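You operate a simulated robot arm through the tools that you are given. There is no shell and no other tool. Be economical: measure what you need, move in short steps, check, and stop when the job is done.

You run a simulated two-armed robot. Do the job below in one go: nothing can be reset, and whatever is moved stays where it is left.

Task
Take the cap off the amber bottle that says "blue" on the bench beside the chest and lay it down there. Open the third drawer from the top of the middle unit, take the yellow roll from the third middle drawer space from the top and put it on the bench top beside the booth, then shut the drawer. Open the second drawer from the top of the middle unit, take the yellow spoon from the second middle drawer space from the top and put it on the bench top beside the dryer, then shut the drawer. Fetch the pink box and set it on the second shelf from the bottom of the corner bay. Put the small white box marked "labels" from the top shelf of the corner bay on the black tray. Do these in any order. Set down upright: pink box, small white box.
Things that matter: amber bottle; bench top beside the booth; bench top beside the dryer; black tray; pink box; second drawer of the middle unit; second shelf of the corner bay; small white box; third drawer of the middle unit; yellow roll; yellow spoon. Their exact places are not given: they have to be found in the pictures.

It is judged by the outcome, as a careful person would: the job done as asked, and still so three seconds after it is handed in. It fails if anything else is knocked over, pushed out of place, dropped, spilled or broken. Lids that push on must go on centred and level and be pressed home; caps that screw on are set level and turned clockwise until they are tight.

Robot
Two 6-joint arms with two-finger parallel grippers on one trunk, on a base that drives. Base frame: it is fixed to the floor where the robot stands at the start and does not move with it; the origin is under the middle of the robot, x ahead of it, y to its left, z up; the surface under the hand at the start is at about z = 800. Lengths are in mm, angles in degrees, forces in N, time in s.
The left shoulder is at the start at [60, 187, 1122], the right one opposite. With the tool pointing down near the work surface each hand reaches from about 220 to 620 mm from the robot's upright axis, wherever it stands, measured 20 degrees to its own side. Places, roughly: amber bottle [500, 250, 750]; bench top beside the booth [-2300, 700, 800]; bench top beside the dryer (48x25 cm) [-3120, 1040, 800]; black tray (29x17x6 cm) [-5500, 1100, 200]; pink box [-4500, -2500, 250]; second drawer of the middle unit [-3000, 400, 400]; second shelf of the corner bay [-5300, -2700, 500]; small white box [-5000, -2500, 1750]; third drawer of the middle unit [-3000, 400, 300]; yellow roll (7x7x3 cm) [-3100, 500, 300]; yellow spoon (14x4x2 cm) [-3100, 200, 400]. Payload 1.57 kg a hand.
The tool frame of a hand sits at the grasp point between the pads (the TCP): z along the fingers, y along the line on which they close. The tips reach 30 mm beyond it. Largest opening 110 mm; finger width 24, thickness 12; the body of the gripper, 48 by 112 mm, starts 78 mm behind the TCP.
Orientation is that of the tool frame in the base frame, as a unit quaternion [x, y, z, w]. With the fingers straight down and closing along the base's y, the tool's x points along the base's -x, its y along +y and its z along -z.

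Tools
- The arms move only by the tool step_arm. It takes "left_commands", "right_commands" or both (then of equal length, played together; a hand with none holds still); each is a list of rows, each an object (a shift or turn left out is 0, a gripper value left out holds the last) with "linear": the shift along the base's x, y, z in mm, a list of three; "dr": the turn, a rotation vector about the base's x, y, z in degrees, a list of three; "hand": the closure, from 0 (fully open) to 1 (shut). In form: [{"linear": [dx, dy, dz], "dr": [wx, wy, wz], "hand": hand}, ...]. A call has 1 to 8 rows; each row shifts and turns the commanded pose from where the row before left it. A row lasts 0.2 s, in which the tool goes at most 50 mm and 8.6 degrees; a call with a longer step from one row to the next is refused whole, and so is a gripper value outside its range. A pose out of reach is approached as far as the arm can. The call stops where the force on the tool passes 40 N (or 10 N more than at its start, if that is more) or the arm is blocked; 0.2 s more then pass. Each finger travels about 153 mm/s and halts on what it meets, pressing with about 29 N; the grip force reading is that of the motor and also rises with nothing between the fingers. The clock runs only during rows and for 0.2 s after the last one: add rows that do not move to give the fingers time. The reply holds the time, the measured pose of the TCP, the force on the tool along the base axes, the opening and the grip force, in the units named above and with some noise, with the torque about the TCP (base axes, N m) and any sound that the robot's microphone picked up.
- Cameras (640 x 400 px; columns grow to the right, rows downward): "scene" is now at [15.1, 11.4, 1655.8]; the picture's right is [0.14, -0.99, 0.00], its down [-0.80, -0.12, -0.59] and it looks along [0.58, 0.09, -0.81] (base axes); focal length 288 px, centre (320, 200). "left" rides on the left gripper at [70, -16, -141] in its tool frame; the picture's right is [0.23, 0.97, 0.00], its down [-0.85, 0.20, -0.48] and it looks along [-0.47, 0.11, 0.88] (tool axes); focal length 222 px, centre (320, 200). "right" rides on the right gripper at [70, 16, -141] in its tool frame; the picture's right is [-0.23, 0.97, 0.00], its down [-0.86, -0.20, -0.48] and it looks along [-0.47, -0.11, 0.88] (tool axes); focal length 222 px, centre (320, 200).
- grab_frame(camera): a new picture of that camera. No time passes.
- move_column(by): slides the trunk up (or, below 0, down) by that many mm; the arms and the scene camera ride with it, the base frame stays. It gives what a move gives, with no picture.
- roll_base(legs): drives the robot by 1 to 6 legs, each [ahead, left, turn to the left] in mm, mm and degrees, along the robot's own axes; the way and the turn of a leg run together, so that a leg with both is an arc; at most 1500 mm and 180 degrees a leg. The arms and the cameras ride along, it lands a little off, and it stops where it bumps. It gives what a move gives.
- head_to(pan, tilt): turns the head with the scene camera to pan (to the left, within 86 degrees either way) and tilt (down, from -29 to 69), counted from straight ahead of the robot. It gives what a move gives.
- pixel_to_xyz(camera, pixels): for up to 12 pixels [column, row] of the newest picture of that camera ("zoom" is the newest enlarged one), the place [x, y, z] in the base frame of the surface seen there, good to about 2 mm. No time passes.
- inspect(camera, box): a new picture of the part [left, top, right, bottom] of that camera's present view, enlarged. No time passes.
- finish_job(): hands the job in; it is judged then, once.

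Keep the steps short. Do not move on a guess: measure, check each grasp and each placing, and mend mistakes. In all there are 131 turns and 154 pictures (those below and enlarged ones count). Leave the grippers open and the arms clear of the work at the hand-in unless told otherwise, and finish with a single line.

The tools are called as name(argument=value, ...) on one line, values as JSON. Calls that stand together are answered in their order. step_arm: Moves the arms, as the interface text tells. Its arguments: {"type":"object","properties":{"left_commands":{"type":"array"},"right_commands":{"type":"array"}},"required":[]} The other tools are called the same way: move_column (by) slides the trunk up or down; roll_base (legs) drives the base; head_to (pan, tilt) turns the head that bears the scene camera; grab_frame (camera) takes a picture; pixel_to_xyz (camera, pixels) gives the place of the surface under pixels of a picture; inspect (camera, box) takes an enlarged picture of a part of a camera's view; finish_job () hands the job in.

At the start:

```text
clock: 0.0
left_eef_pos: [425.9, 237.7, 1143.2]
left_orientation: [0.0, 1.0, 0.0, 0.0]
left_wrist_force: [-0.1, 0.6, -1.1]
left_torque: [-0.01, 0.0, 0.0]
left_finger_gap: 109.9
left_grip_force: 0.0
right_eef_pos: [475.5, -80.3, 1086.1]
right_orientation: [0.001, 1.0, 0.0, 0.0]
right_wrist_force: [-0.4, 0.1, -0.3]
right_torque: [-0.03, 0.02, 0.03]
right_finger_gap: 109.9
right_grip_force: 0.1
trunk travel left (down, up): [-750.0, 240.0]
robot x, y, heading: [1.8, -5.6, 0.2]
head pan, tilt: [8.3, 54.0]
```

scene: 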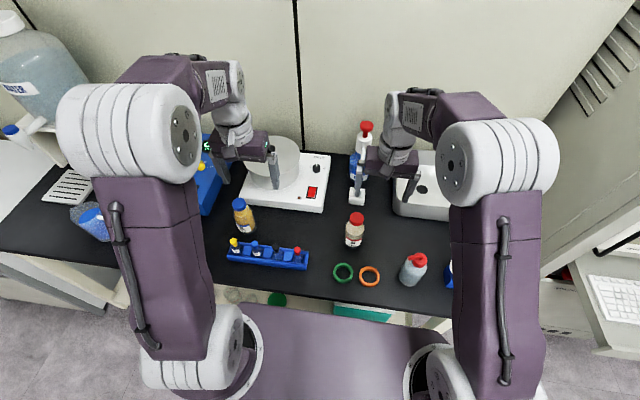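
right: 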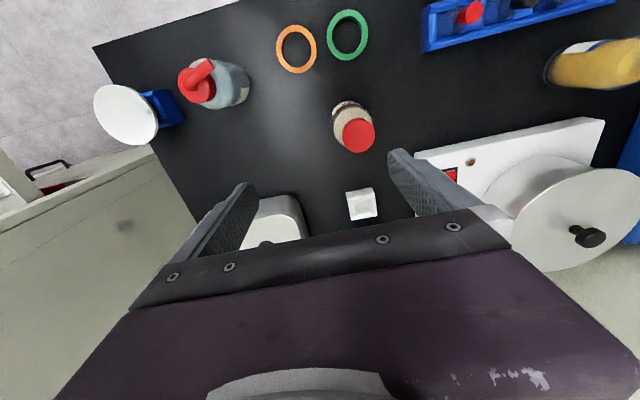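
left: 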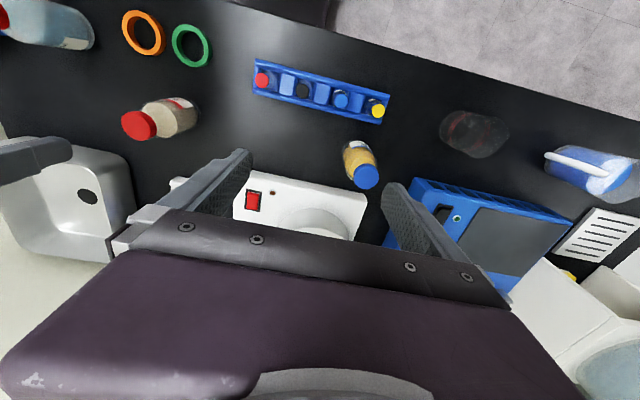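

I see an amber bottle with a blue cap near (243,215) and a clear bottle with a red cap near (355,230). I'll enlarge both and measure them.

inspect(camera="scene", box=[190, 170, 400, 300])

inspect(camera="left", box=[240, 50, 640, 300])

pixel_to_xyz(camera="scene", pixels=[[239, 203], [245, 222], [356, 217], [300, 245], [235, 242], [30, 180], [220, 230], [260, 220]])

```text
3.05 times, centred on (295, 235) of scene
```

zoom: 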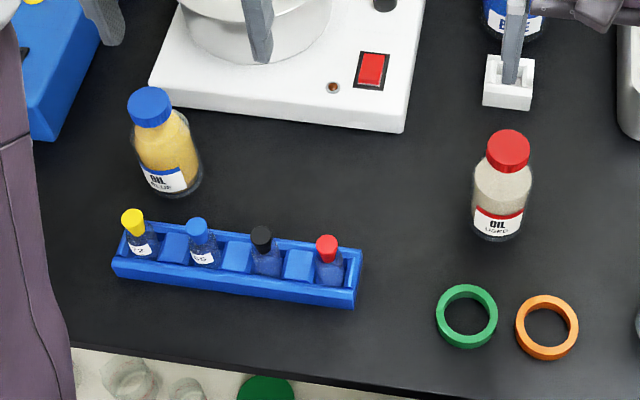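

```text
1.60 times, centred on (440, 175) of left
```

zoom: 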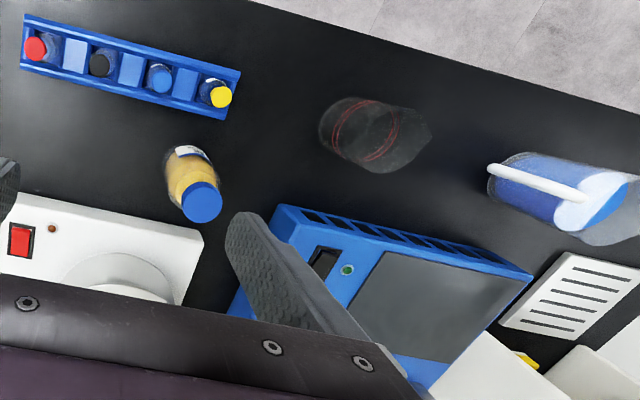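

```text
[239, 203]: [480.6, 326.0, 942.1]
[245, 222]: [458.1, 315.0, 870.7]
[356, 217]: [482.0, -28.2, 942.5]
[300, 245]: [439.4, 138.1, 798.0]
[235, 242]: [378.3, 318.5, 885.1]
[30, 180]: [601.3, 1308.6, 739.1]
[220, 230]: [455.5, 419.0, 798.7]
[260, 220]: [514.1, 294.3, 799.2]
```

The blue-capped bottle's label reads "OIL BLUE". I'll zoom in tighter to confirm the label and measure the cap and body.

inspect(camera="scene", box=[220, 190, 268, 245])

grab_frame(camera="scene")

pixel_to_xyz(camera="scene", pixels=[[239, 200], [234, 201], [244, 201], [239, 209], [240, 213], [243, 216], [246, 230], [250, 226], [236, 222], [254, 218]])

pixel_to_xyz(camera="left", pixels=[[366, 176], [356, 176], [376, 176], [366, 168], [366, 184], [358, 155], [350, 160], [372, 158]])

```text
7.27 times, centred on (244, 218) of scene
```

zoom: 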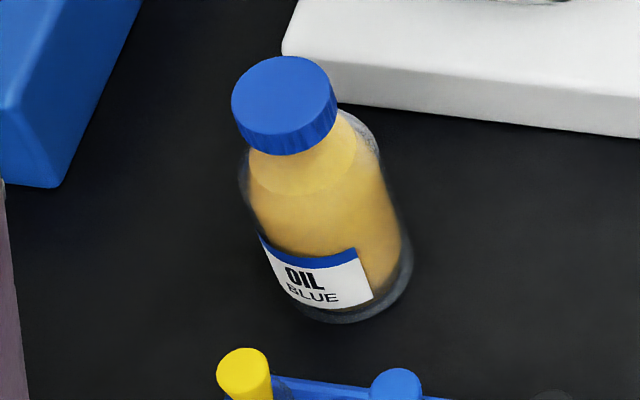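

```text
147 pictures are left
```

scene: 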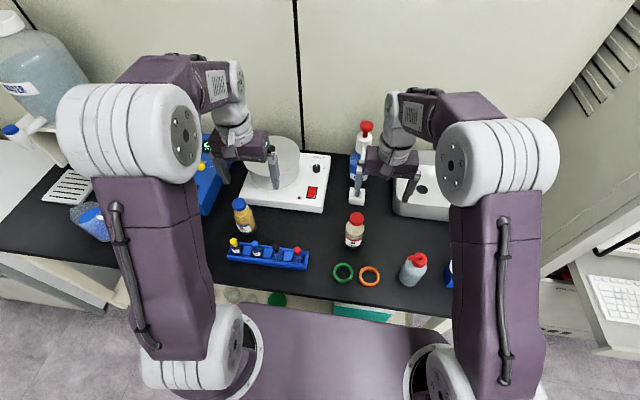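

```text
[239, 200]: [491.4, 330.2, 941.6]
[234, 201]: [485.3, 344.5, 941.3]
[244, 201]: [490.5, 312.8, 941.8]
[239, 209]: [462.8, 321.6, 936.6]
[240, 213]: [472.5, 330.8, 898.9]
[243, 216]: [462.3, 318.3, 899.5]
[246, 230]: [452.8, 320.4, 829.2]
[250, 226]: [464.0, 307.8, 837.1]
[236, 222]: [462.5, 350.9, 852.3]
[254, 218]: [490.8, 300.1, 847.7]
```

```text
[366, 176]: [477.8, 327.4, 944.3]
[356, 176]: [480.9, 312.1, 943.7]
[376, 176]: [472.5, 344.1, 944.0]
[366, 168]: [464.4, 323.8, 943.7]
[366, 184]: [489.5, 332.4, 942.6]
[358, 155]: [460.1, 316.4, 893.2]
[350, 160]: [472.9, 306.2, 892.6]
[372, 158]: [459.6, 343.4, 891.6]
```

The label clearly says "OIL BLUE", with a blue cap about 40 mm across centred near (480, 328) and its top at z 943. Next I'll measure the things around it before lowering the left hand.

pixel_to_xyz(camera="left", pixels=[[330, 215], [368, 198], [300, 205], [412, 185], [425, 200], [475, 133], [450, 130], [378, 110], [560, 160], [355, 230], [320, 100]])

pixel_to_xyz(camera="scene", pixels=[[283, 150], [248, 195], [260, 170], [300, 160], [210, 150], [205, 205], [40, 80], [95, 220], [10, 30], [320, 305], [275, 298], [370, 312]])

```text
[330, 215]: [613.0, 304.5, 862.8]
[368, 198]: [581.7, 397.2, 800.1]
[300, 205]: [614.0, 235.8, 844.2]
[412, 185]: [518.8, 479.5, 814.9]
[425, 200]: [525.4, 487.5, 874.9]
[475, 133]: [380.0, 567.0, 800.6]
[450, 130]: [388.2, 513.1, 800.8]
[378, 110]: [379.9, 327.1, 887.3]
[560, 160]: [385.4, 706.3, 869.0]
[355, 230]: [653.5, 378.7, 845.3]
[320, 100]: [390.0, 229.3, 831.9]
```

```text
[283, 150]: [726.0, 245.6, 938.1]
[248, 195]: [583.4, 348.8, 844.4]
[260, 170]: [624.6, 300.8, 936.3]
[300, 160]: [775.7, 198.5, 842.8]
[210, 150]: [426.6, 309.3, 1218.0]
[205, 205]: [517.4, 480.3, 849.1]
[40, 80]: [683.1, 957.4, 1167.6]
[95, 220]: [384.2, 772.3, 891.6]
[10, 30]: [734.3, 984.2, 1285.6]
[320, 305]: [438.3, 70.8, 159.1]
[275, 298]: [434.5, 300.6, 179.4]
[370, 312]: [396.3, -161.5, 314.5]
```

Everything around the bottle is at least 90 mm away. I'll bring the left hand over the cap and pre-turn it clockwise 64 degrees, so there is room to unscrew.

step_arm(left_commands=[{"linear": [7, 11.3, -10], "dr": [0, 0, -8]}, {"linear": [7, 11.3, -20], "dr": [0, 0, -8]}, {"linear": [7, 11.3, -20], "dr": [0, 0, -8]}, {"linear": [7, 11.3, -20], "dr": [0, 0, -8]}, {"linear": [7, 11.3, -20], "dr": [0, 0, -8]}, {"linear": [7, 11.3, -20], "dr": [0, 0, -8]}, {"linear": [7, 11.3, -20], "dr": [0, 0, -8]}, {"linear": [5, 11.3, -20], "dr": [0, 0, -8]}])

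grab_frame(camera="left")

```text
clock: 1.8
left_eef_pos: [481.4, 328.5, 992.8]
left_orientation: [0.531, 0.848, -0.002, 0.0]
left_wrist_force: [0.7, 0.3, -1.0]
left_torque: [-0.01, 0.03, -0.02]
left_finger_gap: 110.0
left_grip_force: 0.0
right_eef_pos: [477.1, -79.6, 1085.5]
right_orientation: [0.0, 1.0, 0.0, 0.0]
right_wrist_force: [0.8, -0.7, -0.4]
right_torque: [-0.04, -0.02, -0.01]
right_finger_gap: 109.9
right_grip_force: 0.1
trunk travel left (down, up): [-750.0, 240.0]
robot x, y, heading: [0.6, -3.6, -0.1]
head pan, tilt: [8.3, 54.0]
```

```text
146 pictures are left
```

left: 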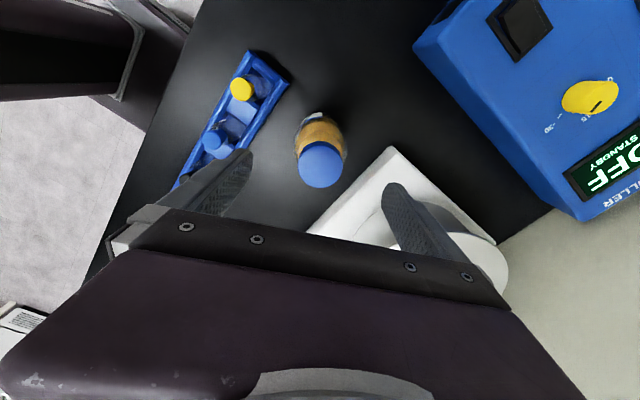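

pixel_to_xyz(camera="left", pixels=[[322, 166], [302, 166], [341, 166], [322, 148], [322, 184]])

step_arm(left_commands=[{"linear": [0, 0, -22], "hand": 0.3}, {"linear": [0, 0, -22], "hand": 0.5}])

```text
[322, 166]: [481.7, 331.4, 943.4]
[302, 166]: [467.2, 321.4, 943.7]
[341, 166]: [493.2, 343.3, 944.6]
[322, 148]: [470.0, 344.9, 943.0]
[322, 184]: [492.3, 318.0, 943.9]
```

```text
clock: 2.4
left_eef_pos: [482.0, 328.8, 949.0]
left_orientation: [0.529, 0.849, -0.001, 0.0]
left_wrist_force: [0.5, 0.2, -0.3]
left_torque: [0.02, 0.01, 0.03]
left_finger_gap: 55.1
left_grip_force: 0.1
right_eef_pos: [477.1, -79.3, 1086.2]
right_orientation: [0.0, 1.0, -0.001, 0.0]
right_wrist_force: [0.1, 0.8, 0.8]
right_torque: [0.01, -0.03, -0.01]
right_finger_gap: 110.2
right_grip_force: 0.1
trunk travel left (down, up): [-750.0, 240.0]
robot x, y, heading: [-2.5, 1.4, -0.2]
head pan, tilt: [8.3, 54.0]
```

The cap is centred within 2 mm. I'll lower slightly and close on it, which should read a gap of about 38 mm.

step_arm(left_commands=[{"linear": [-1, 1.5, -4], "hand": 0.5}, {"hand": 0.75}, {"hand": 1}, {"hand": 1}])

```text
clock: 3.4
left_eef_pos: [479.9, 330.6, 944.8]
left_orientation: [0.53, 0.848, 0.0, -0.001]
left_wrist_force: [0.5, 0.1, 1.7]
left_torque: [-0.03, 0.01, 0.0]
left_finger_gap: 39.9
left_grip_force: 29.0
right_eef_pos: [475.1, -81.1, 1086.6]
right_orientation: [0.0, 1.0, 0.0, -0.001]
right_wrist_force: [0.6, -0.4, -0.6]
right_torque: [0.0, 0.01, 0.02]
right_finger_gap: 110.0
right_grip_force: 0.1
trunk travel left (down, up): [-750.0, 240.0]
robot x, y, heading: [-1.5, 2.2, -0.0]
head pan, tilt: [8.3, 54.0]
```

The cap is gripped at 39.9 mm. I'll turn it counter-clockwise a little with a slight downward press and read the torque.

step_arm(left_commands=[{"linear": [0, 0, -1], "dr": [0, 0, 6]}, {"dr": [0, 0, 8]}, {"dr": [0, 0, 8]}, {"dr": [0, 0, 8]}])

inspect(camera="scene", box=[200, 160, 300, 260])

```text
clock: 4.4
left_eef_pos: [479.8, 330.1, 944.7]
left_orientation: [0.292, 0.957, 0.0, 0.001]
left_wrist_force: [2.1, 3.6, 15.2]
left_torque: [0.15, -0.03, 0.02]
left_finger_gap: 40.0
left_grip_force: 28.8
right_eef_pos: [474.3, -80.5, 1086.2]
right_orientation: [0.0, 1.0, 0.0, 0.001]
right_wrist_force: [0.5, -0.6, 1.1]
right_torque: [0.02, -0.01, 0.02]
right_finger_gap: 110.1
right_grip_force: 0.0
trunk travel left (down, up): [-750.0, 240.0]
robot x, y, heading: [1.0, -1.9, -0.1]
head pan, tilt: [8.3, 54.0]
```

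```text
4.00 times, centred on (250, 210) of scene
```

zoom: 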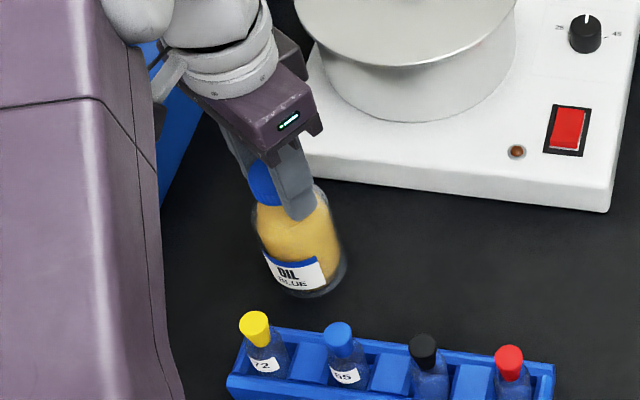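

The label stayed put, so the cap is turning on the bottle and rising (15 N upward). I'll keep turning and rise slightly.

step_arm(left_commands=[{"linear": [0, 0, 0.5], "dr": [0, 0, 8]}, {"linear": [0, 0, 0.2], "dr": [0, 0, 8]}, {"linear": [0, 0, 0.2], "dr": [0, 0, 8]}, {"linear": [0, 0, 0.2], "dr": [0, 0, 8]}, {"linear": [0, 0, 0.2], "dr": [0, 0, 8]}, {"linear": [0, 0, 0.2], "dr": [0, 0, 8]}, {"linear": [0, 0, 0.2], "dr": [0, 0, 8]}, {"linear": [0, 0, 0.2], "dr": [0, 0, 8]}])

inspect(camera="scene", box=[200, 160, 300, 260])

```text
clock: 6.2
left_eef_pos: [477.3, 329.1, 943.7]
left_orientation: [-0.261, 0.965, 0.0, 0.0]
left_wrist_force: [-2.4, -1.5, 1.9]
left_torque: [-0.13, 0.18, -0.04]
left_finger_gap: 39.8
left_grip_force: 28.8
right_eef_pos: [475.2, -79.8, 1085.8]
right_orientation: [0.0, 1.0, 0.0, 0.0]
right_wrist_force: [0.3, 0.3, 0.7]
right_torque: [-0.04, -0.01, 0.03]
right_finger_gap: 110.0
right_grip_force: 0.0
trunk travel left (down, up): [-750.0, 240.0]
robot x, y, heading: [0.5, -0.7, -0.1]
head pan, tilt: [8.3, 54.0]
```

```text
4.00 times, centred on (250, 210) of scene
```

zoom: 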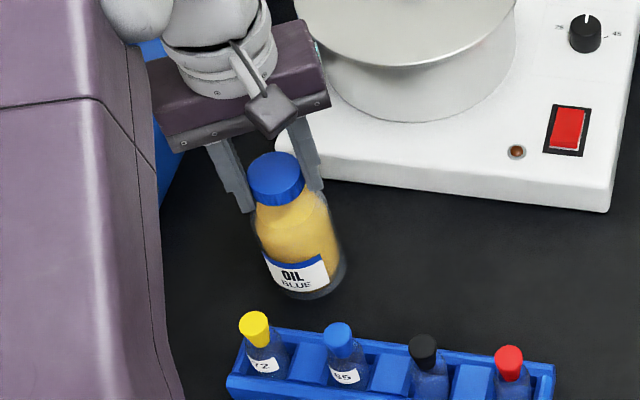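

The label still has not turned and the cap is loosening. I'll continue turning.

step_arm(left_commands=[{"linear": [0, 0, 0.2], "dr": [0, 0, 8]}, {"linear": [0, 0, 0.2], "dr": [0, 0, 8]}, {"linear": [0, 0, 0.2], "dr": [0, 0, 8]}, {"linear": [0, 0, 0.2], "dr": [0, 0, 8]}, {"linear": [0, 0, 0.2], "dr": [0, 0, 8]}, {"linear": [0, 0, 0.2], "dr": [0, 0, 8]}, {"linear": [0, 0, 0.2], "dr": [0, 0, 8]}, {"linear": [0, 0, 0.2], "dr": [0, 0, 8]}])

inspect(camera="scene", box=[200, 160, 300, 260])

```text
clock: 8.0
left_eef_pos: [478.6, 329.4, 946.4]
left_orientation: [0.732, -0.681, 0.0, 0.0]
left_wrist_force: [0.2, -0.1, -2.6]
left_torque: [0.02, 0.01, -0.05]
left_finger_gap: 39.7
left_grip_force: 28.9
right_eef_pos: [476.8, -79.7, 1085.9]
right_orientation: [0.0, 1.0, 0.0, 0.0]
right_wrist_force: [-0.8, -0.2, -0.6]
right_torque: [0.0, 0.01, -0.01]
right_finger_gap: 109.8
right_grip_force: 0.0
trunk travel left (down, up): [-750.0, 240.0]
robot x, y, heading: [-1.2, -2.5, 0.0]
head pan, tilt: [8.3, 54.0]
```

```text
4.00 times, centred on (250, 210) of scene
```

zoom: 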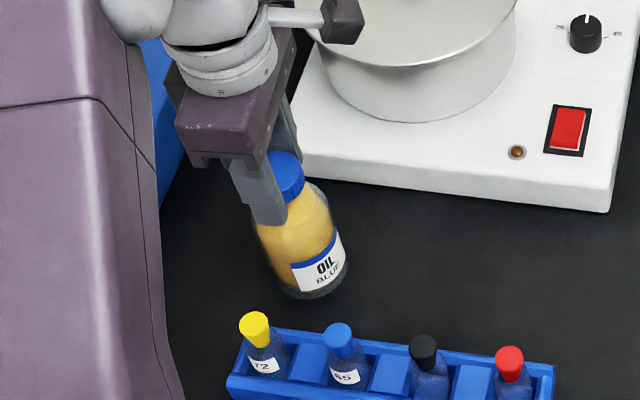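

This time the label turned: rising too fast unloaded the bottle, so it spun with the cap. I'll press down slightly, release, unwind the hand and regrip with a press.

step_arm(left_commands=[{"linear": [0, 0, -2.0]}, {"hand": 0.5}, {"hand": 0.5}, {"linear": [0, 0, 15], "dr": [0, 0, -8], "hand": 0.45}, {"linear": [0, 0, 5], "dr": [0, 0, -8]}, {"dr": [0, 0, -8]}, {"dr": [0, 0, -8]}, {"dr": [0, 0, -8]}])

step_arm(left_commands=[{"dr": [0, 0, -8]}, {"dr": [0, 0, -8]}, {"dr": [0, 0, -8]}, {"dr": [0, 0, -8]}, {"dr": [0, 0, -8]}, {"dr": [0, 0, -8]}, {"dr": [0, 0, -8]}, {"dr": [0, 0, -8]}])

step_arm(left_commands=[{"dr": [0, 0, -8]}, {"dr": [0, 0, -8]}, {"dr": [0, 0, -8]}, {"dr": [0, 0, -8]}, {"dr": [0, 0, -8]}, {"dr": [0, 0, -8]}])

grab_frame(camera="left")

```text
clock: 9.8
left_eef_pos: [479.5, 328.6, 963.2]
left_orientation: [-0.454, 0.891, 0.0, 0.0]
left_wrist_force: [-0.1, 0.5, 0.4]
left_torque: [-0.04, 0.01, 0.0]
left_finger_gap: 60.6
left_grip_force: 0.1
right_eef_pos: [475.1, -79.7, 1086.0]
right_orientation: [0.0, 1.0, 0.0, 0.001]
right_wrist_force: [0.4, -0.1, 0.3]
right_torque: [0.0, 0.02, 0.0]
right_finger_gap: 109.9
right_grip_force: 0.0
trunk travel left (down, up): [-750.0, 240.0]
robot x, y, heading: [4.9, 1.7, -0.3]
head pan, tilt: [8.3, 54.0]
```

```text
clock: 11.6
left_eef_pos: [479.6, 329.6, 964.8]
left_orientation: [0.089, 0.996, 0.0, 0.0]
left_wrist_force: [0.0, -0.2, 0.4]
left_torque: [0.01, 0.03, 0.01]
left_finger_gap: 60.6
left_grip_force: 0.0
right_eef_pos: [474.9, -79.4, 1087.7]
right_orientation: [-0.001, 1.0, 0.0, 0.0]
right_wrist_force: [-0.1, -0.2, 0.8]
right_torque: [-0.02, -0.02, 0.02]
right_finger_gap: 110.0
right_grip_force: 0.1
trunk travel left (down, up): [-750.0, 240.0]
robot x, y, heading: [0.7, -1.8, -0.1]
head pan, tilt: [8.3, 54.0]
```

```text
clock: 13.0
left_eef_pos: [479.0, 329.2, 962.9]
left_orientation: [0.485, 0.874, -0.001, 0.0]
left_wrist_force: [-0.3, -0.5, -0.9]
left_torque: [0.04, 0.0, -0.02]
left_finger_gap: 60.4
left_grip_force: 0.0
right_eef_pos: [475.7, -80.5, 1085.8]
right_orientation: [0.0, 1.0, 0.0, 0.0]
right_wrist_force: [-0.4, 0.2, 0.1]
right_torque: [-0.02, 0.0, 0.0]
right_finger_gap: 110.0
right_grip_force: 0.1
trunk travel left (down, up): [-750.0, 240.0]
robot x, y, heading: [1.2, 2.1, 0.0]
head pan, tilt: [8.3, 54.0]
```

```text
142 pictures are left
```

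left: 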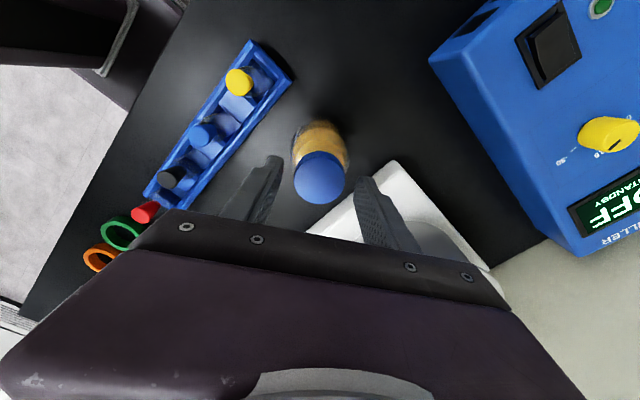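

step_arm(left_commands=[{"linear": [0, 0, -19]}, {"hand": 0.7}, {"hand": 1}, {"hand": 1}, {"linear": [0, 0, -1.5], "dr": [0, 0, 6]}, {"dr": [0, 0, 8]}, {"dr": [0, 0, 8]}, {"dr": [0, 0, 8]}])

inspect(camera="scene", box=[200, 160, 300, 260])

step_arm(left_commands=[{"dr": [0, 0, 8]}, {"dr": [0, 0, 8]}, {"dr": [0, 0, 8]}, {"dr": [0, 0, 8]}])

inspect(camera="scene", box=[200, 160, 300, 260])

```text
clock: 14.8
left_eef_pos: [478.4, 329.0, 945.3]
left_orientation: [0.24, 0.971, 0.001, 0.001]
left_wrist_force: [0.1, 1.8, 10.2]
left_torque: [0.03, 0.02, 0.01]
left_finger_gap: 38.2
left_grip_force: 29.1
right_eef_pos: [474.6, -80.4, 1086.6]
right_orientation: [0.0, 1.0, 0.0, 0.0]
right_wrist_force: [0.5, 0.6, -1.1]
right_torque: [0.01, -0.01, 0.02]
right_finger_gap: 109.9
right_grip_force: 0.1
trunk travel left (down, up): [-750.0, 240.0]
robot x, y, heading: [0.4, 3.6, -0.1]
head pan, tilt: [8.3, 54.0]
```

```text
4.00 times, centred on (250, 210) of scene
```

zoom: 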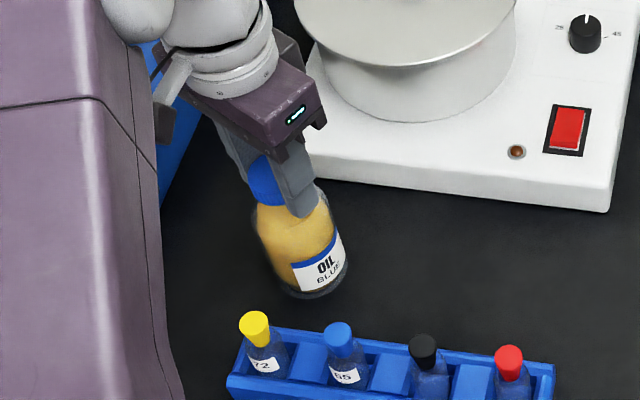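

```text
clock: 15.8
left_eef_pos: [478.8, 329.4, 946.5]
left_orientation: [-0.036, 0.999, 0.0, 0.002]
left_wrist_force: [2.1, -0.2, 16.5]
left_torque: [0.0, -0.04, 0.0]
left_finger_gap: 38.2
left_grip_force: 29.0
right_eef_pos: [474.4, -81.1, 1087.4]
right_orientation: [0.0, 1.0, 0.001, 0.0]
right_wrist_force: [-0.8, 0.8, -0.6]
right_torque: [0.02, 0.02, 0.03]
right_finger_gap: 109.9
right_grip_force: 0.0
trunk travel left (down, up): [-750.0, 240.0]
robot x, y, heading: [-1.2, 0.3, 0.1]
head pan, tilt: [8.3, 54.0]
```

```text
4.00 times, centred on (250, 210) of scene
```

zoom: 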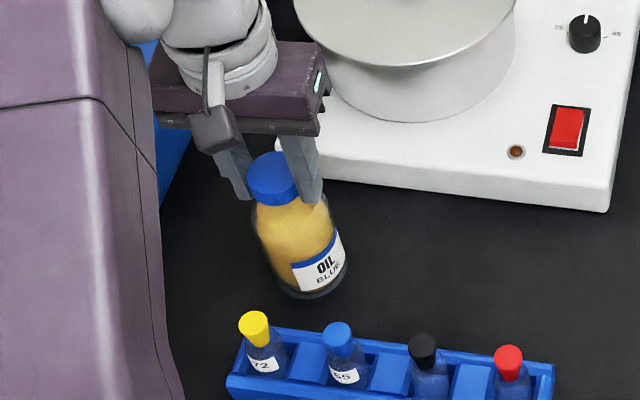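

The label stays still and the force is holding at about 16 N. I'll continue, rising only slightly.

step_arm(left_commands=[{"linear": [0, 0, 0.1], "dr": [0, 0, 8]}, {"linear": [0, 0, 0.1], "dr": [0, 0, 8]}, {"linear": [0, 0, 0.1], "dr": [0, 0, 8]}, {"linear": [0, 0, 0.1], "dr": [0, 0, 8]}, {"linear": [0, 0, 0.1], "dr": [0, 0, 8]}, {"linear": [0, 0, 0.1], "dr": [0, 0, 8]}, {"linear": [0, 0, 0.1], "dr": [0, 0, 8]}, {"linear": [0, 0, 0.1], "dr": [0, 0, 8]}])

step_arm(left_commands=[{"linear": [0, 0, 0.1], "dr": [0, 0, 8]}, {"linear": [0, 0, 0.1], "dr": [0, 0, 8]}, {"linear": [0, 0, 0.1], "dr": [0, 0, 8]}, {"linear": [0, 0, 0.1], "dr": [0, 0, 8]}])

inspect(camera="scene", box=[200, 160, 300, 260])

```text
clock: 17.6
left_eef_pos: [477.8, 329.7, 946.3]
left_orientation: [-0.561, 0.828, 0.0, 0.0]
left_wrist_force: [0.6, 2.1, 6.9]
left_torque: [0.04, -0.01, 0.0]
left_finger_gap: 38.0
left_grip_force: 28.8
right_eef_pos: [475.0, -80.6, 1085.7]
right_orientation: [0.0, 1.0, 0.0, 0.0]
right_wrist_force: [0.3, -0.6, -0.4]
right_torque: [0.04, 0.0, 0.01]
right_finger_gap: 109.9
right_grip_force: 0.1
trunk travel left (down, up): [-750.0, 240.0]
robot x, y, heading: [2.5, -2.1, 0.0]
head pan, tilt: [8.3, 54.0]
```

```text
clock: 18.6
left_eef_pos: [478.2, 328.1, 946.4]
left_orientation: [0.767, -0.642, 0.0, 0.0]
left_wrist_force: [-1.8, -1.9, 4.0]
left_torque: [-0.2, 0.16, -0.04]
left_finger_gap: 38.4
left_grip_force: 28.9
right_eef_pos: [475.6, -81.1, 1087.4]
right_orientation: [0.0, 1.0, 0.001, 0.0]
right_wrist_force: [0.0, 0.4, 0.0]
right_torque: [0.0, 0.02, 0.04]
right_finger_gap: 110.2
right_grip_force: 0.0
trunk travel left (down, up): [-750.0, 240.0]
robot x, y, heading: [1.6, -1.2, -0.1]
head pan, tilt: [8.3, 54.0]
```

```text
4.00 times, centred on (250, 210) of scene
```

zoom: 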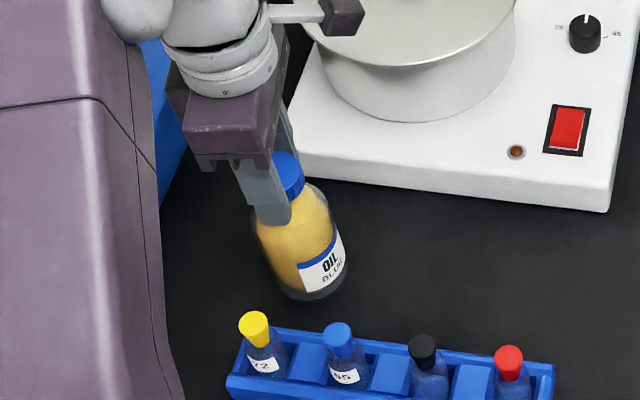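

The cap has now turned roughly 210 degrees on the bottle. I'll lift gently by 4 mm to test whether it is free; if the bottle comes along, the force will show its weight.

step_arm(left_commands=[{"linear": [0, 0, 2]}, {"linear": [0, 0, 2]}, {}])

inspect(camera="scene", box=[210, 180, 280, 240])

```text
clock: 19.4
left_eef_pos: [479.1, 328.3, 949.8]
left_orientation: [0.766, -0.642, 0.0, 0.0]
left_wrist_force: [-0.5, 1.6, -3.0]
left_torque: [0.01, 0.01, 0.01]
left_finger_gap: 38.1
left_grip_force: 29.2
right_eef_pos: [475.6, -80.1, 1086.6]
right_orientation: [0.0, 1.0, -0.001, 0.0]
right_wrist_force: [0.0, -0.7, 0.5]
right_torque: [0.0, 0.03, -0.01]
right_finger_gap: 110.3
right_grip_force: 0.2
trunk travel left (down, up): [-750.0, 240.0]
robot x, y, heading: [-2.8, -2.9, -0.2]
head pan, tilt: [8.3, 54.0]
```

```text
6.67 times, centred on (245, 210) of scene
```

zoom: 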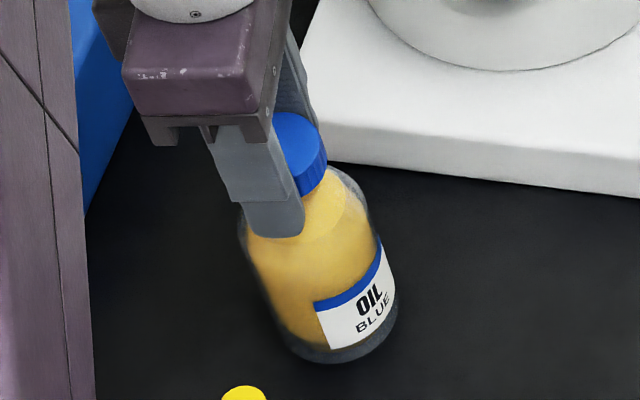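

The force reads -3 N, so the bottle came up with the cap. I'll set it back down and do another unscrewing cycle.

step_arm(left_commands=[{"linear": [0, 0, -2]}, {"linear": [0, 0, -2.5]}, {"hand": 0.5}, {"hand": 0.5}, {"linear": [0, 0, 15], "dr": [0, 0, -8], "hand": 0.45}, {"linear": [0, 0, 5], "dr": [0, 0, -8]}, {"dr": [0, 0, -8]}, {"dr": [0, 0, -8]}])

step_arm(left_commands=[{"dr": [0, 0, -8]}, {"dr": [0, 0, -8]}, {"dr": [0, 0, -8]}, {"dr": [0, 0, -8]}, {"dr": [0, 0, -8]}, {"dr": [0, 0, -8]}, {"dr": [0, 0, -8]}, {"dr": [0, 0, -8]}])

step_arm(left_commands=[{"dr": [0, 0, -8]}, {"dr": [0, 0, -8]}, {"dr": [0, 0, -8]}, {"dr": [0, 0, -8]}, {"dr": [0, 0, -8]}, {"dr": [0, 0, -8]}, {"dr": [0, 0, -8]}, {"dr": [0, 0, -8]}])

step_arm(left_commands=[{"linear": [0, 0, -18.5]}, {"hand": 0.7}, {"hand": 1}, {"hand": 1}, {"linear": [0, 0, -2], "dr": [0, 0, 6]}, {"dr": [0, 0, 8]}, {"dr": [0, 0, 8]}, {"dr": [0, 0, 8]}])

step_arm(left_commands=[{"dr": [0, 0, 8]}, {"dr": [0, 0, 8]}, {"dr": [0, 0, 8]}, {"dr": [0, 0, 8]}])

inspect(camera="scene", box=[200, 160, 300, 260])

```text
clock: 21.2
left_eef_pos: [479.1, 330.5, 965.3]
left_orientation: [-0.559, 0.829, 0.0, 0.001]
left_wrist_force: [-1.0, -0.1, -0.2]
left_torque: [0.01, 0.02, -0.01]
left_finger_gap: 60.4
left_grip_force: 0.2
right_eef_pos: [474.8, -79.5, 1086.4]
right_orientation: [-0.001, 1.0, 0.0, 0.001]
right_wrist_force: [0.4, -0.3, -0.2]
right_torque: [0.0, 0.03, -0.01]
right_finger_gap: 110.1
right_grip_force: 0.0
trunk travel left (down, up): [-750.0, 240.0]
robot x, y, heading: [4.1, 3.4, 0.0]
head pan, tilt: [8.3, 54.0]
```

```text
clock: 23.0
left_eef_pos: [479.1, 330.7, 964.6]
left_orientation: [-0.033, 0.999, 0.0, 0.0]
left_wrist_force: [0.7, -0.7, -0.6]
left_torque: [-0.02, 0.01, 0.0]
left_finger_gap: 60.5
left_grip_force: 0.0
right_eef_pos: [475.5, -79.9, 1086.5]
right_orientation: [-0.001, 1.0, 0.0, -0.001]
right_wrist_force: [0.9, -0.7, 0.1]
right_torque: [0.01, 0.02, -0.02]
right_finger_gap: 109.9
right_grip_force: 0.1
trunk travel left (down, up): [-750.0, 240.0]
robot x, y, heading: [2.2, -0.4, 0.1]
head pan, tilt: [8.3, 54.0]
```

```text
clock: 24.8
left_eef_pos: [479.3, 329.7, 964.9]
left_orientation: [0.501, 0.865, -0.001, 0.001]
left_wrist_force: [0.4, -0.5, 0.4]
left_torque: [0.04, 0.02, 0.02]
left_finger_gap: 60.6
left_grip_force: 0.1
right_eef_pos: [475.8, -79.9, 1086.5]
right_orientation: [0.0, 1.0, 0.0, 0.0]
right_wrist_force: [-0.5, -0.4, 0.6]
right_torque: [-0.02, 0.0, 0.01]
right_finger_gap: 109.6
right_grip_force: 0.1
trunk travel left (down, up): [-750.0, 240.0]
robot x, y, heading: [-0.8, 2.4, 0.2]
head pan, tilt: [8.3, 54.0]
```

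```text
clock: 26.6
left_eef_pos: [478.3, 328.7, 946.7]
left_orientation: [0.258, 0.966, 0.002, 0.002]
left_wrist_force: [2.5, 0.7, 20.3]
left_torque: [-0.02, -0.01, 0.0]
left_finger_gap: 39.8
left_grip_force: 29.3
right_eef_pos: [473.7, -80.2, 1086.6]
right_orientation: [-0.001, 1.0, 0.001, 0.0]
right_wrist_force: [0.0, 0.1, -0.1]
right_torque: [0.0, 0.0, 0.0]
right_finger_gap: 110.2
right_grip_force: 0.0
trunk travel left (down, up): [-750.0, 240.0]
robot x, y, heading: [0.3, 2.2, -0.2]
head pan, tilt: [8.3, 54.0]
```

```text
clock: 27.6
left_eef_pos: [478.8, 329.3, 946.6]
left_orientation: [-0.017, 1.0, 0.001, 0.003]
left_wrist_force: [5.9, 4.2, 30.6]
left_torque: [0.15, -0.28, -0.03]
left_finger_gap: 39.5
left_grip_force: 29.0
right_eef_pos: [473.4, -80.6, 1087.6]
right_orientation: [0.0, 1.0, 0.001, 0.001]
right_wrist_force: [0.2, 0.6, 0.6]
right_torque: [0.02, 0.04, -0.04]
right_finger_gap: 110.2
right_grip_force: 0.2
trunk travel left (down, up): [-750.0, 240.0]
robot x, y, heading: [1.5, -1.5, -0.0]
head pan, tilt: [8.3, 54.0]
```

```text
4.00 times, centred on (250, 210) of scene
```

zoom: 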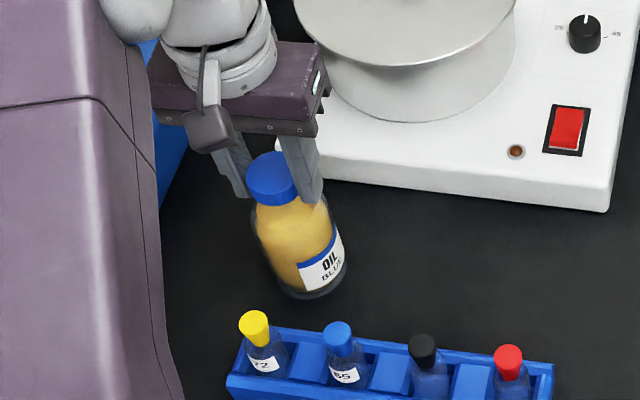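

The cap is still turning while the bottle stays still, and the push has grown to 30 N. I'll ease up a bit as I continue.

step_arm(left_commands=[{"linear": [0, 0, 0.6], "dr": [0, 0, 8]}, {"linear": [0, 0, 0.1], "dr": [0, 0, 8]}, {"linear": [0, 0, 0.1], "dr": [0, 0, 8]}, {"linear": [0, 0, 0.1], "dr": [0, 0, 8]}, {"linear": [0, 0, 0.1], "dr": [0, 0, 8]}, {"linear": [0, 0, 0.1], "dr": [0, 0, 8]}, {"linear": [0, 0, 0.1], "dr": [0, 0, 8]}, {"linear": [0, 0, 0.1], "dr": [0, 0, 8]}])

step_arm(left_commands=[{"linear": [0, 0, 0.1], "dr": [0, 0, 8]}, {"linear": [0, 0, 0.1], "dr": [0, 0, 8]}, {"linear": [0, 0, 0.1], "dr": [0, 0, 8]}, {"linear": [0, 0, 0.1], "dr": [0, 0, 8]}])

step_arm(left_commands=[{"linear": [0, 0, 2]}, {"linear": [0, 0, 2]}, {}])

inspect(camera="scene", box=[200, 160, 300, 260])

```text
clock: 29.4
left_eef_pos: [477.2, 329.4, 944.9]
left_orientation: [-0.546, 0.838, 0.001, -0.003]
left_wrist_force: [-0.4, 0.7, -1.4]
left_torque: [0.0, -0.01, 0.0]
left_finger_gap: 39.3
left_grip_force: 29.0
right_eef_pos: [476.7, -79.4, 1086.0]
right_orientation: [0.0, 1.0, 0.0, 0.001]
right_wrist_force: [0.2, 0.1, 0.2]
right_torque: [0.04, -0.01, -0.04]
right_finger_gap: 110.1
right_grip_force: 0.0
trunk travel left (down, up): [-750.0, 240.0]
robot x, y, heading: [0.9, 3.2, 0.1]
head pan, tilt: [8.3, 54.0]
```

```text
clock: 30.4
left_eef_pos: [478.2, 329.7, 947.5]
left_orientation: [0.756, -0.655, 0.0, 0.001]
left_wrist_force: [-0.6, 0.8, -0.1]
left_torque: [-0.02, 0.02, -0.03]
left_finger_gap: 39.6
left_grip_force: 28.9
right_eef_pos: [475.5, -79.1, 1085.8]
right_orientation: [0.001, 1.0, 0.0, 0.001]
right_wrist_force: [0.6, -0.5, -0.1]
right_torque: [0.0, 0.02, -0.02]
right_finger_gap: 110.2
right_grip_force: 0.1
trunk travel left (down, up): [-750.0, 240.0]
robot x, y, heading: [-2.8, 0.9, 0.1]
head pan, tilt: [8.3, 54.0]
```

```text
clock: 31.2
left_eef_pos: [478.7, 329.7, 950.5]
left_orientation: [0.755, -0.656, 0.0, 0.0]
left_wrist_force: [-0.4, -0.1, -0.7]
left_torque: [0.02, 0.03, 0.0]
left_finger_gap: 39.4
left_grip_force: 28.7
right_eef_pos: [476.2, -79.2, 1086.3]
right_orientation: [0.0, 1.0, 0.0, 0.0]
right_wrist_force: [0.4, 0.5, 0.2]
right_torque: [-0.03, 0.03, -0.03]
right_finger_gap: 110.2
right_grip_force: 0.0
trunk travel left (down, up): [-750.0, 240.0]
robot x, y, heading: [1.3, -0.5, 0.1]
head pan, tilt: [8.3, 54.0]
```

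```text
4.00 times, centred on (250, 210) of scene
```

zoom: 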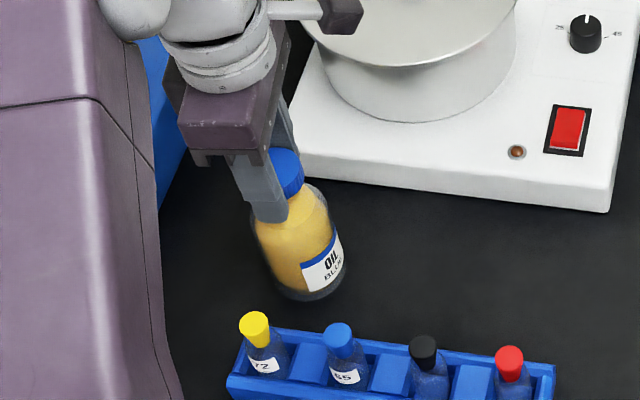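

The force is near zero, so the cap is free. I'll lift it up clear of the bottle and check.

step_arm(left_commands=[{"linear": [0, 0, 15]}, {"linear": [0, 0, 25]}, {"linear": [-12, 30, 0]}, {"linear": [-13, 30, 0]}, {"linear": [-13, 30, 0]}])

inspect(camera="scene", box=[180, 160, 300, 260])

inspect(camera="left", box=[200, 80, 460, 260])

```text
clock: 32.4
left_eef_pos: [441.0, 421.3, 990.0]
left_orientation: [0.754, -0.656, 0.0, 0.0]
left_wrist_force: [0.8, -0.7, -0.3]
left_torque: [-0.01, 0.01, 0.01]
left_finger_gap: 39.4
left_grip_force: 29.1
right_eef_pos: [475.0, -80.2, 1086.4]
right_orientation: [0.0, 1.0, 0.001, 0.0]
right_wrist_force: [-0.1, 0.0, -0.3]
right_torque: [-0.03, 0.0, -0.02]
right_finger_gap: 110.0
right_grip_force: 0.1
trunk travel left (down, up): [-750.0, 240.0]
robot x, y, heading: [-0.8, -0.3, 0.1]
head pan, tilt: [8.3, 54.0]
```

```text
4.00 times, centred on (240, 210) of scene
```

zoom: 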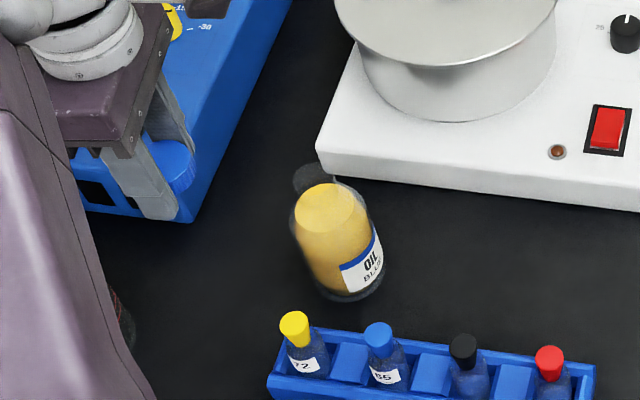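

```text
2.22 times, centred on (330, 170) of left
```

zoom: 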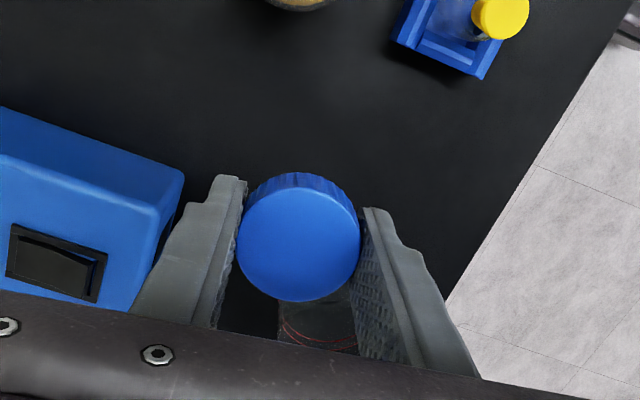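

The cap is off and held, and the bottle stands in place. I'll move a little further from the bottle and lower until the fingertips are almost on the bench.

step_arm(left_commands=[{"linear": [-12, 20, -20]}, {"linear": [0, 0, -40]}, {"linear": [0, 0, -40]}, {"linear": [0, 0, -30]}, {"linear": [0, 0, -15]}, {"linear": [0, 0, -7]}, {"linear": [0, 0, -4]}])

inspect(camera="left", box=[200, 80, 460, 260])

pixel_to_xyz(camera="zoom", pixels=[[300, 235], [300, 178], [300, 189], [300, 160], [230, 178]])

```text
clock: 34.0
left_eef_pos: [429.1, 439.9, 834.3]
left_orientation: [0.755, -0.656, 0.0, 0.0]
left_wrist_force: [0.6, 0.6, -0.4]
left_torque: [-0.01, -0.04, 0.01]
left_finger_gap: 39.5
left_grip_force: 29.0
right_eef_pos: [474.9, -80.0, 1085.9]
right_orientation: [0.0, 1.0, 0.0, 0.0]
right_wrist_force: [0.7, -0.1, 0.5]
right_torque: [-0.03, 0.0, -0.03]
right_finger_gap: 109.8
right_grip_force: 0.0
trunk travel left (down, up): [-750.0, 240.0]
robot x, y, heading: [-0.2, -0.7, 0.1]
head pan, tilt: [8.3, 54.0]
```

```text
2.22 times, centred on (330, 170) of left
```

zoom: 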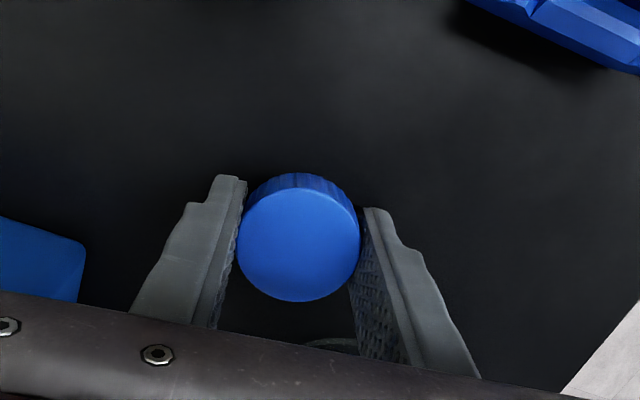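

```text
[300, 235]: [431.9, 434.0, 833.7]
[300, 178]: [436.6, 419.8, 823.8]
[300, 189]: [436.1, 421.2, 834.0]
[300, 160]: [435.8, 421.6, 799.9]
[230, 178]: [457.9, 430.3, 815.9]
```

The cap top is at z 834 and its bottom about 815. I'll lower the last few mm until the tips touch and open slowly.

step_arm(left_commands=[{"linear": [0, 0, -3.5]}, {"hand": 0.62}, {"hand": 0.5}, {}, {"linear": [0, 0, 20], "hand": 0.35}, {"linear": [0, 0, 40]}, {"linear": [0, 0, 50]}, {"linear": [0, 0, 50]}])

grab_frame(camera="left")

```text
clock: 35.8
left_eef_pos: [427.5, 440.4, 992.5]
left_orientation: [0.755, -0.656, 0.0, -0.001]
left_wrist_force: [-0.3, -0.1, 0.3]
left_torque: [-0.02, -0.03, -0.01]
left_finger_gap: 71.5
left_grip_force: 0.0
right_eef_pos: [474.8, -79.8, 1086.0]
right_orientation: [0.0, 1.0, 0.0, 0.001]
right_wrist_force: [0.8, 0.1, 1.2]
right_torque: [0.01, -0.03, -0.03]
right_finger_gap: 109.9
right_grip_force: 0.0
trunk travel left (down, up): [-750.0, 240.0]
robot x, y, heading: [0.7, -2.7, -0.2]
head pan, tilt: [8.3, 54.0]
```

```text
132 pictures are left
```

left: 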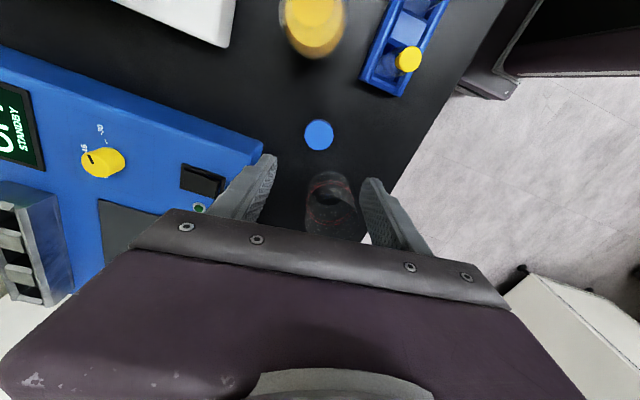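

The cap lies flat on the bench and the bottle is untouched. I'll tuck both arms for driving and unwind the left wrist.

step_arm(left_commands=[{"linear": [0, 0, 40], "dr": [0, 0, -8], "hand": 0}, {"linear": [0, 0, 40], "dr": [0, 0, -8]}, {"linear": [0, 0, 40], "dr": [0, 0, -8]}, {"linear": [-25, -35, 20], "dr": [0, 0, -8]}, {"linear": [-25, -35, 0], "dr": [0, 0, -8]}, {"linear": [-25, -35, 0], "dr": [0, 0, -8]}, {"linear": [-25, -35, 0], "dr": [0, 0, -8]}, {"linear": [-25, -35, 0], "dr": [0, 0, -8]}], right_commands=[{"linear": [0, 0, 25]}, {"linear": [0, 0, 25]}, {"linear": [-25, -15, 0]}, {"linear": [-25, -15, 0]}, {"linear": [-25, -15, 0]}, {"linear": [-25, -15, 0]}, {"linear": [-25, -15, 0]}, {"linear": [-25, -15, 0]}])

step_arm(left_commands=[{"dr": [0, 0, -8.5]}, {"dr": [0, 0, -8.5]}, {"dr": [0, 0, -8.5]}, {"dr": [0, 0, -8.5]}])

head_to(pan=80, tilt=35)

grab_frame(camera="scene")

head_to(pan=-80, tilt=35)

grab_frame(camera="scene")

```text
clock: 37.6
left_eef_pos: [301.6, 261.9, 1131.5]
left_orientation: [-0.291, 0.957, 0.0, 0.001]
left_wrist_force: [-0.7, 0.5, 0.7]
left_torque: [-0.02, -0.04, 0.01]
left_finger_gap: 110.0
left_grip_force: 0.0
right_eef_pos: [324.8, -172.3, 1136.8]
right_orientation: [0.0, 1.0, 0.001, 0.001]
right_wrist_force: [-0.2, 0.6, 0.6]
right_torque: [0.04, -0.03, 0.01]
right_finger_gap: 109.7
right_grip_force: 0.1
trunk travel left (down, up): [-750.0, 240.0]
robot x, y, heading: [-2.7, 3.5, -0.0]
head pan, tilt: [8.3, 54.0]
```

```text
clock: 38.6
left_eef_pos: [303.5, 263.4, 1130.7]
left_orientation: [0.002, 1.0, 0.001, 0.0]
left_wrist_force: [0.2, 0.6, -0.7]
left_torque: [-0.01, 0.0, 0.04]
left_finger_gap: 109.7
left_grip_force: 0.1
right_eef_pos: [326.4, -169.5, 1136.3]
right_orientation: [0.0, 1.0, 0.0, 0.0]
right_wrist_force: [0.3, 0.1, -0.4]
right_torque: [-0.01, -0.02, 0.01]
right_finger_gap: 110.1
right_grip_force: 0.0
trunk travel left (down, up): [-750.0, 240.0]
robot x, y, heading: [2.5, 2.3, 0.1]
head pan, tilt: [8.3, 54.0]
```

```text
clock: 40.0
left_eef_pos: [303.6, 263.4, 1131.5]
left_orientation: [-0.001, 1.0, 0.001, 0.0]
left_wrist_force: [-0.1, 0.5, 0.2]
left_torque: [0.01, 0.01, 0.01]
left_finger_gap: 110.0
left_grip_force: 0.0
right_eef_pos: [326.6, -171.9, 1136.6]
right_orientation: [0.0, 1.0, -0.001, 0.0]
right_wrist_force: [-0.1, -0.9, 0.4]
right_torque: [0.0, -0.01, 0.02]
right_finger_gap: 109.8
right_grip_force: 0.1
trunk travel left (down, up): [-750.0, 240.0]
robot x, y, heading: [-0.8, 0.9, -0.0]
head pan, tilt: [80.0, 35.0]
```

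```text
131 pictures are left
```

scene: 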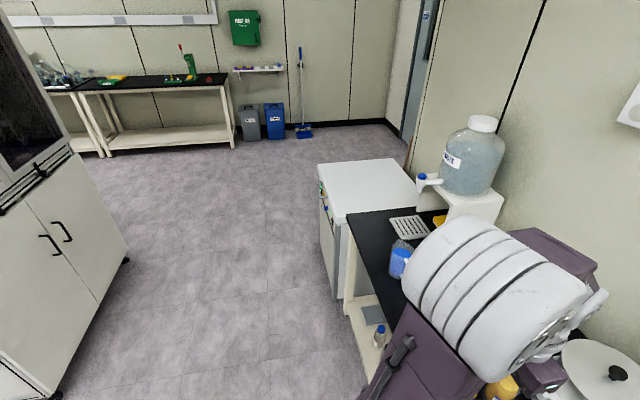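

```text
clock: 42.5
left_eef_pos: [304.2, 264.4, 1130.6]
left_orientation: [-0.001, 1.0, 0.0, 0.001]
left_wrist_force: [-0.3, -0.2, -1.0]
left_torque: [-0.03, -0.02, 0.0]
left_finger_gap: 110.1
left_grip_force: 0.1
right_eef_pos: [327.3, -170.1, 1136.9]
right_orientation: [0.0, 1.0, 0.0, 0.0]
right_wrist_force: [-0.7, 0.1, 0.1]
right_torque: [-0.02, 0.0, -0.01]
right_finger_gap: 110.0
right_grip_force: 0.0
trunk travel left (down, up): [-750.0, 240.0]
robot x, y, heading: [-2.5, -2.6, -0.2]
head pan, tilt: [-80.0, 35.0]
```

```text
130 pictures are left
```

scene: 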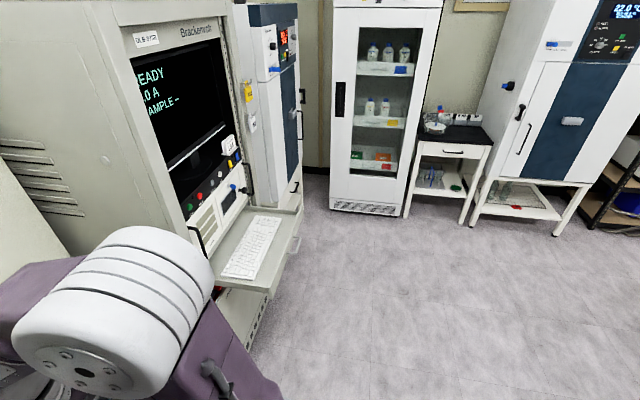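

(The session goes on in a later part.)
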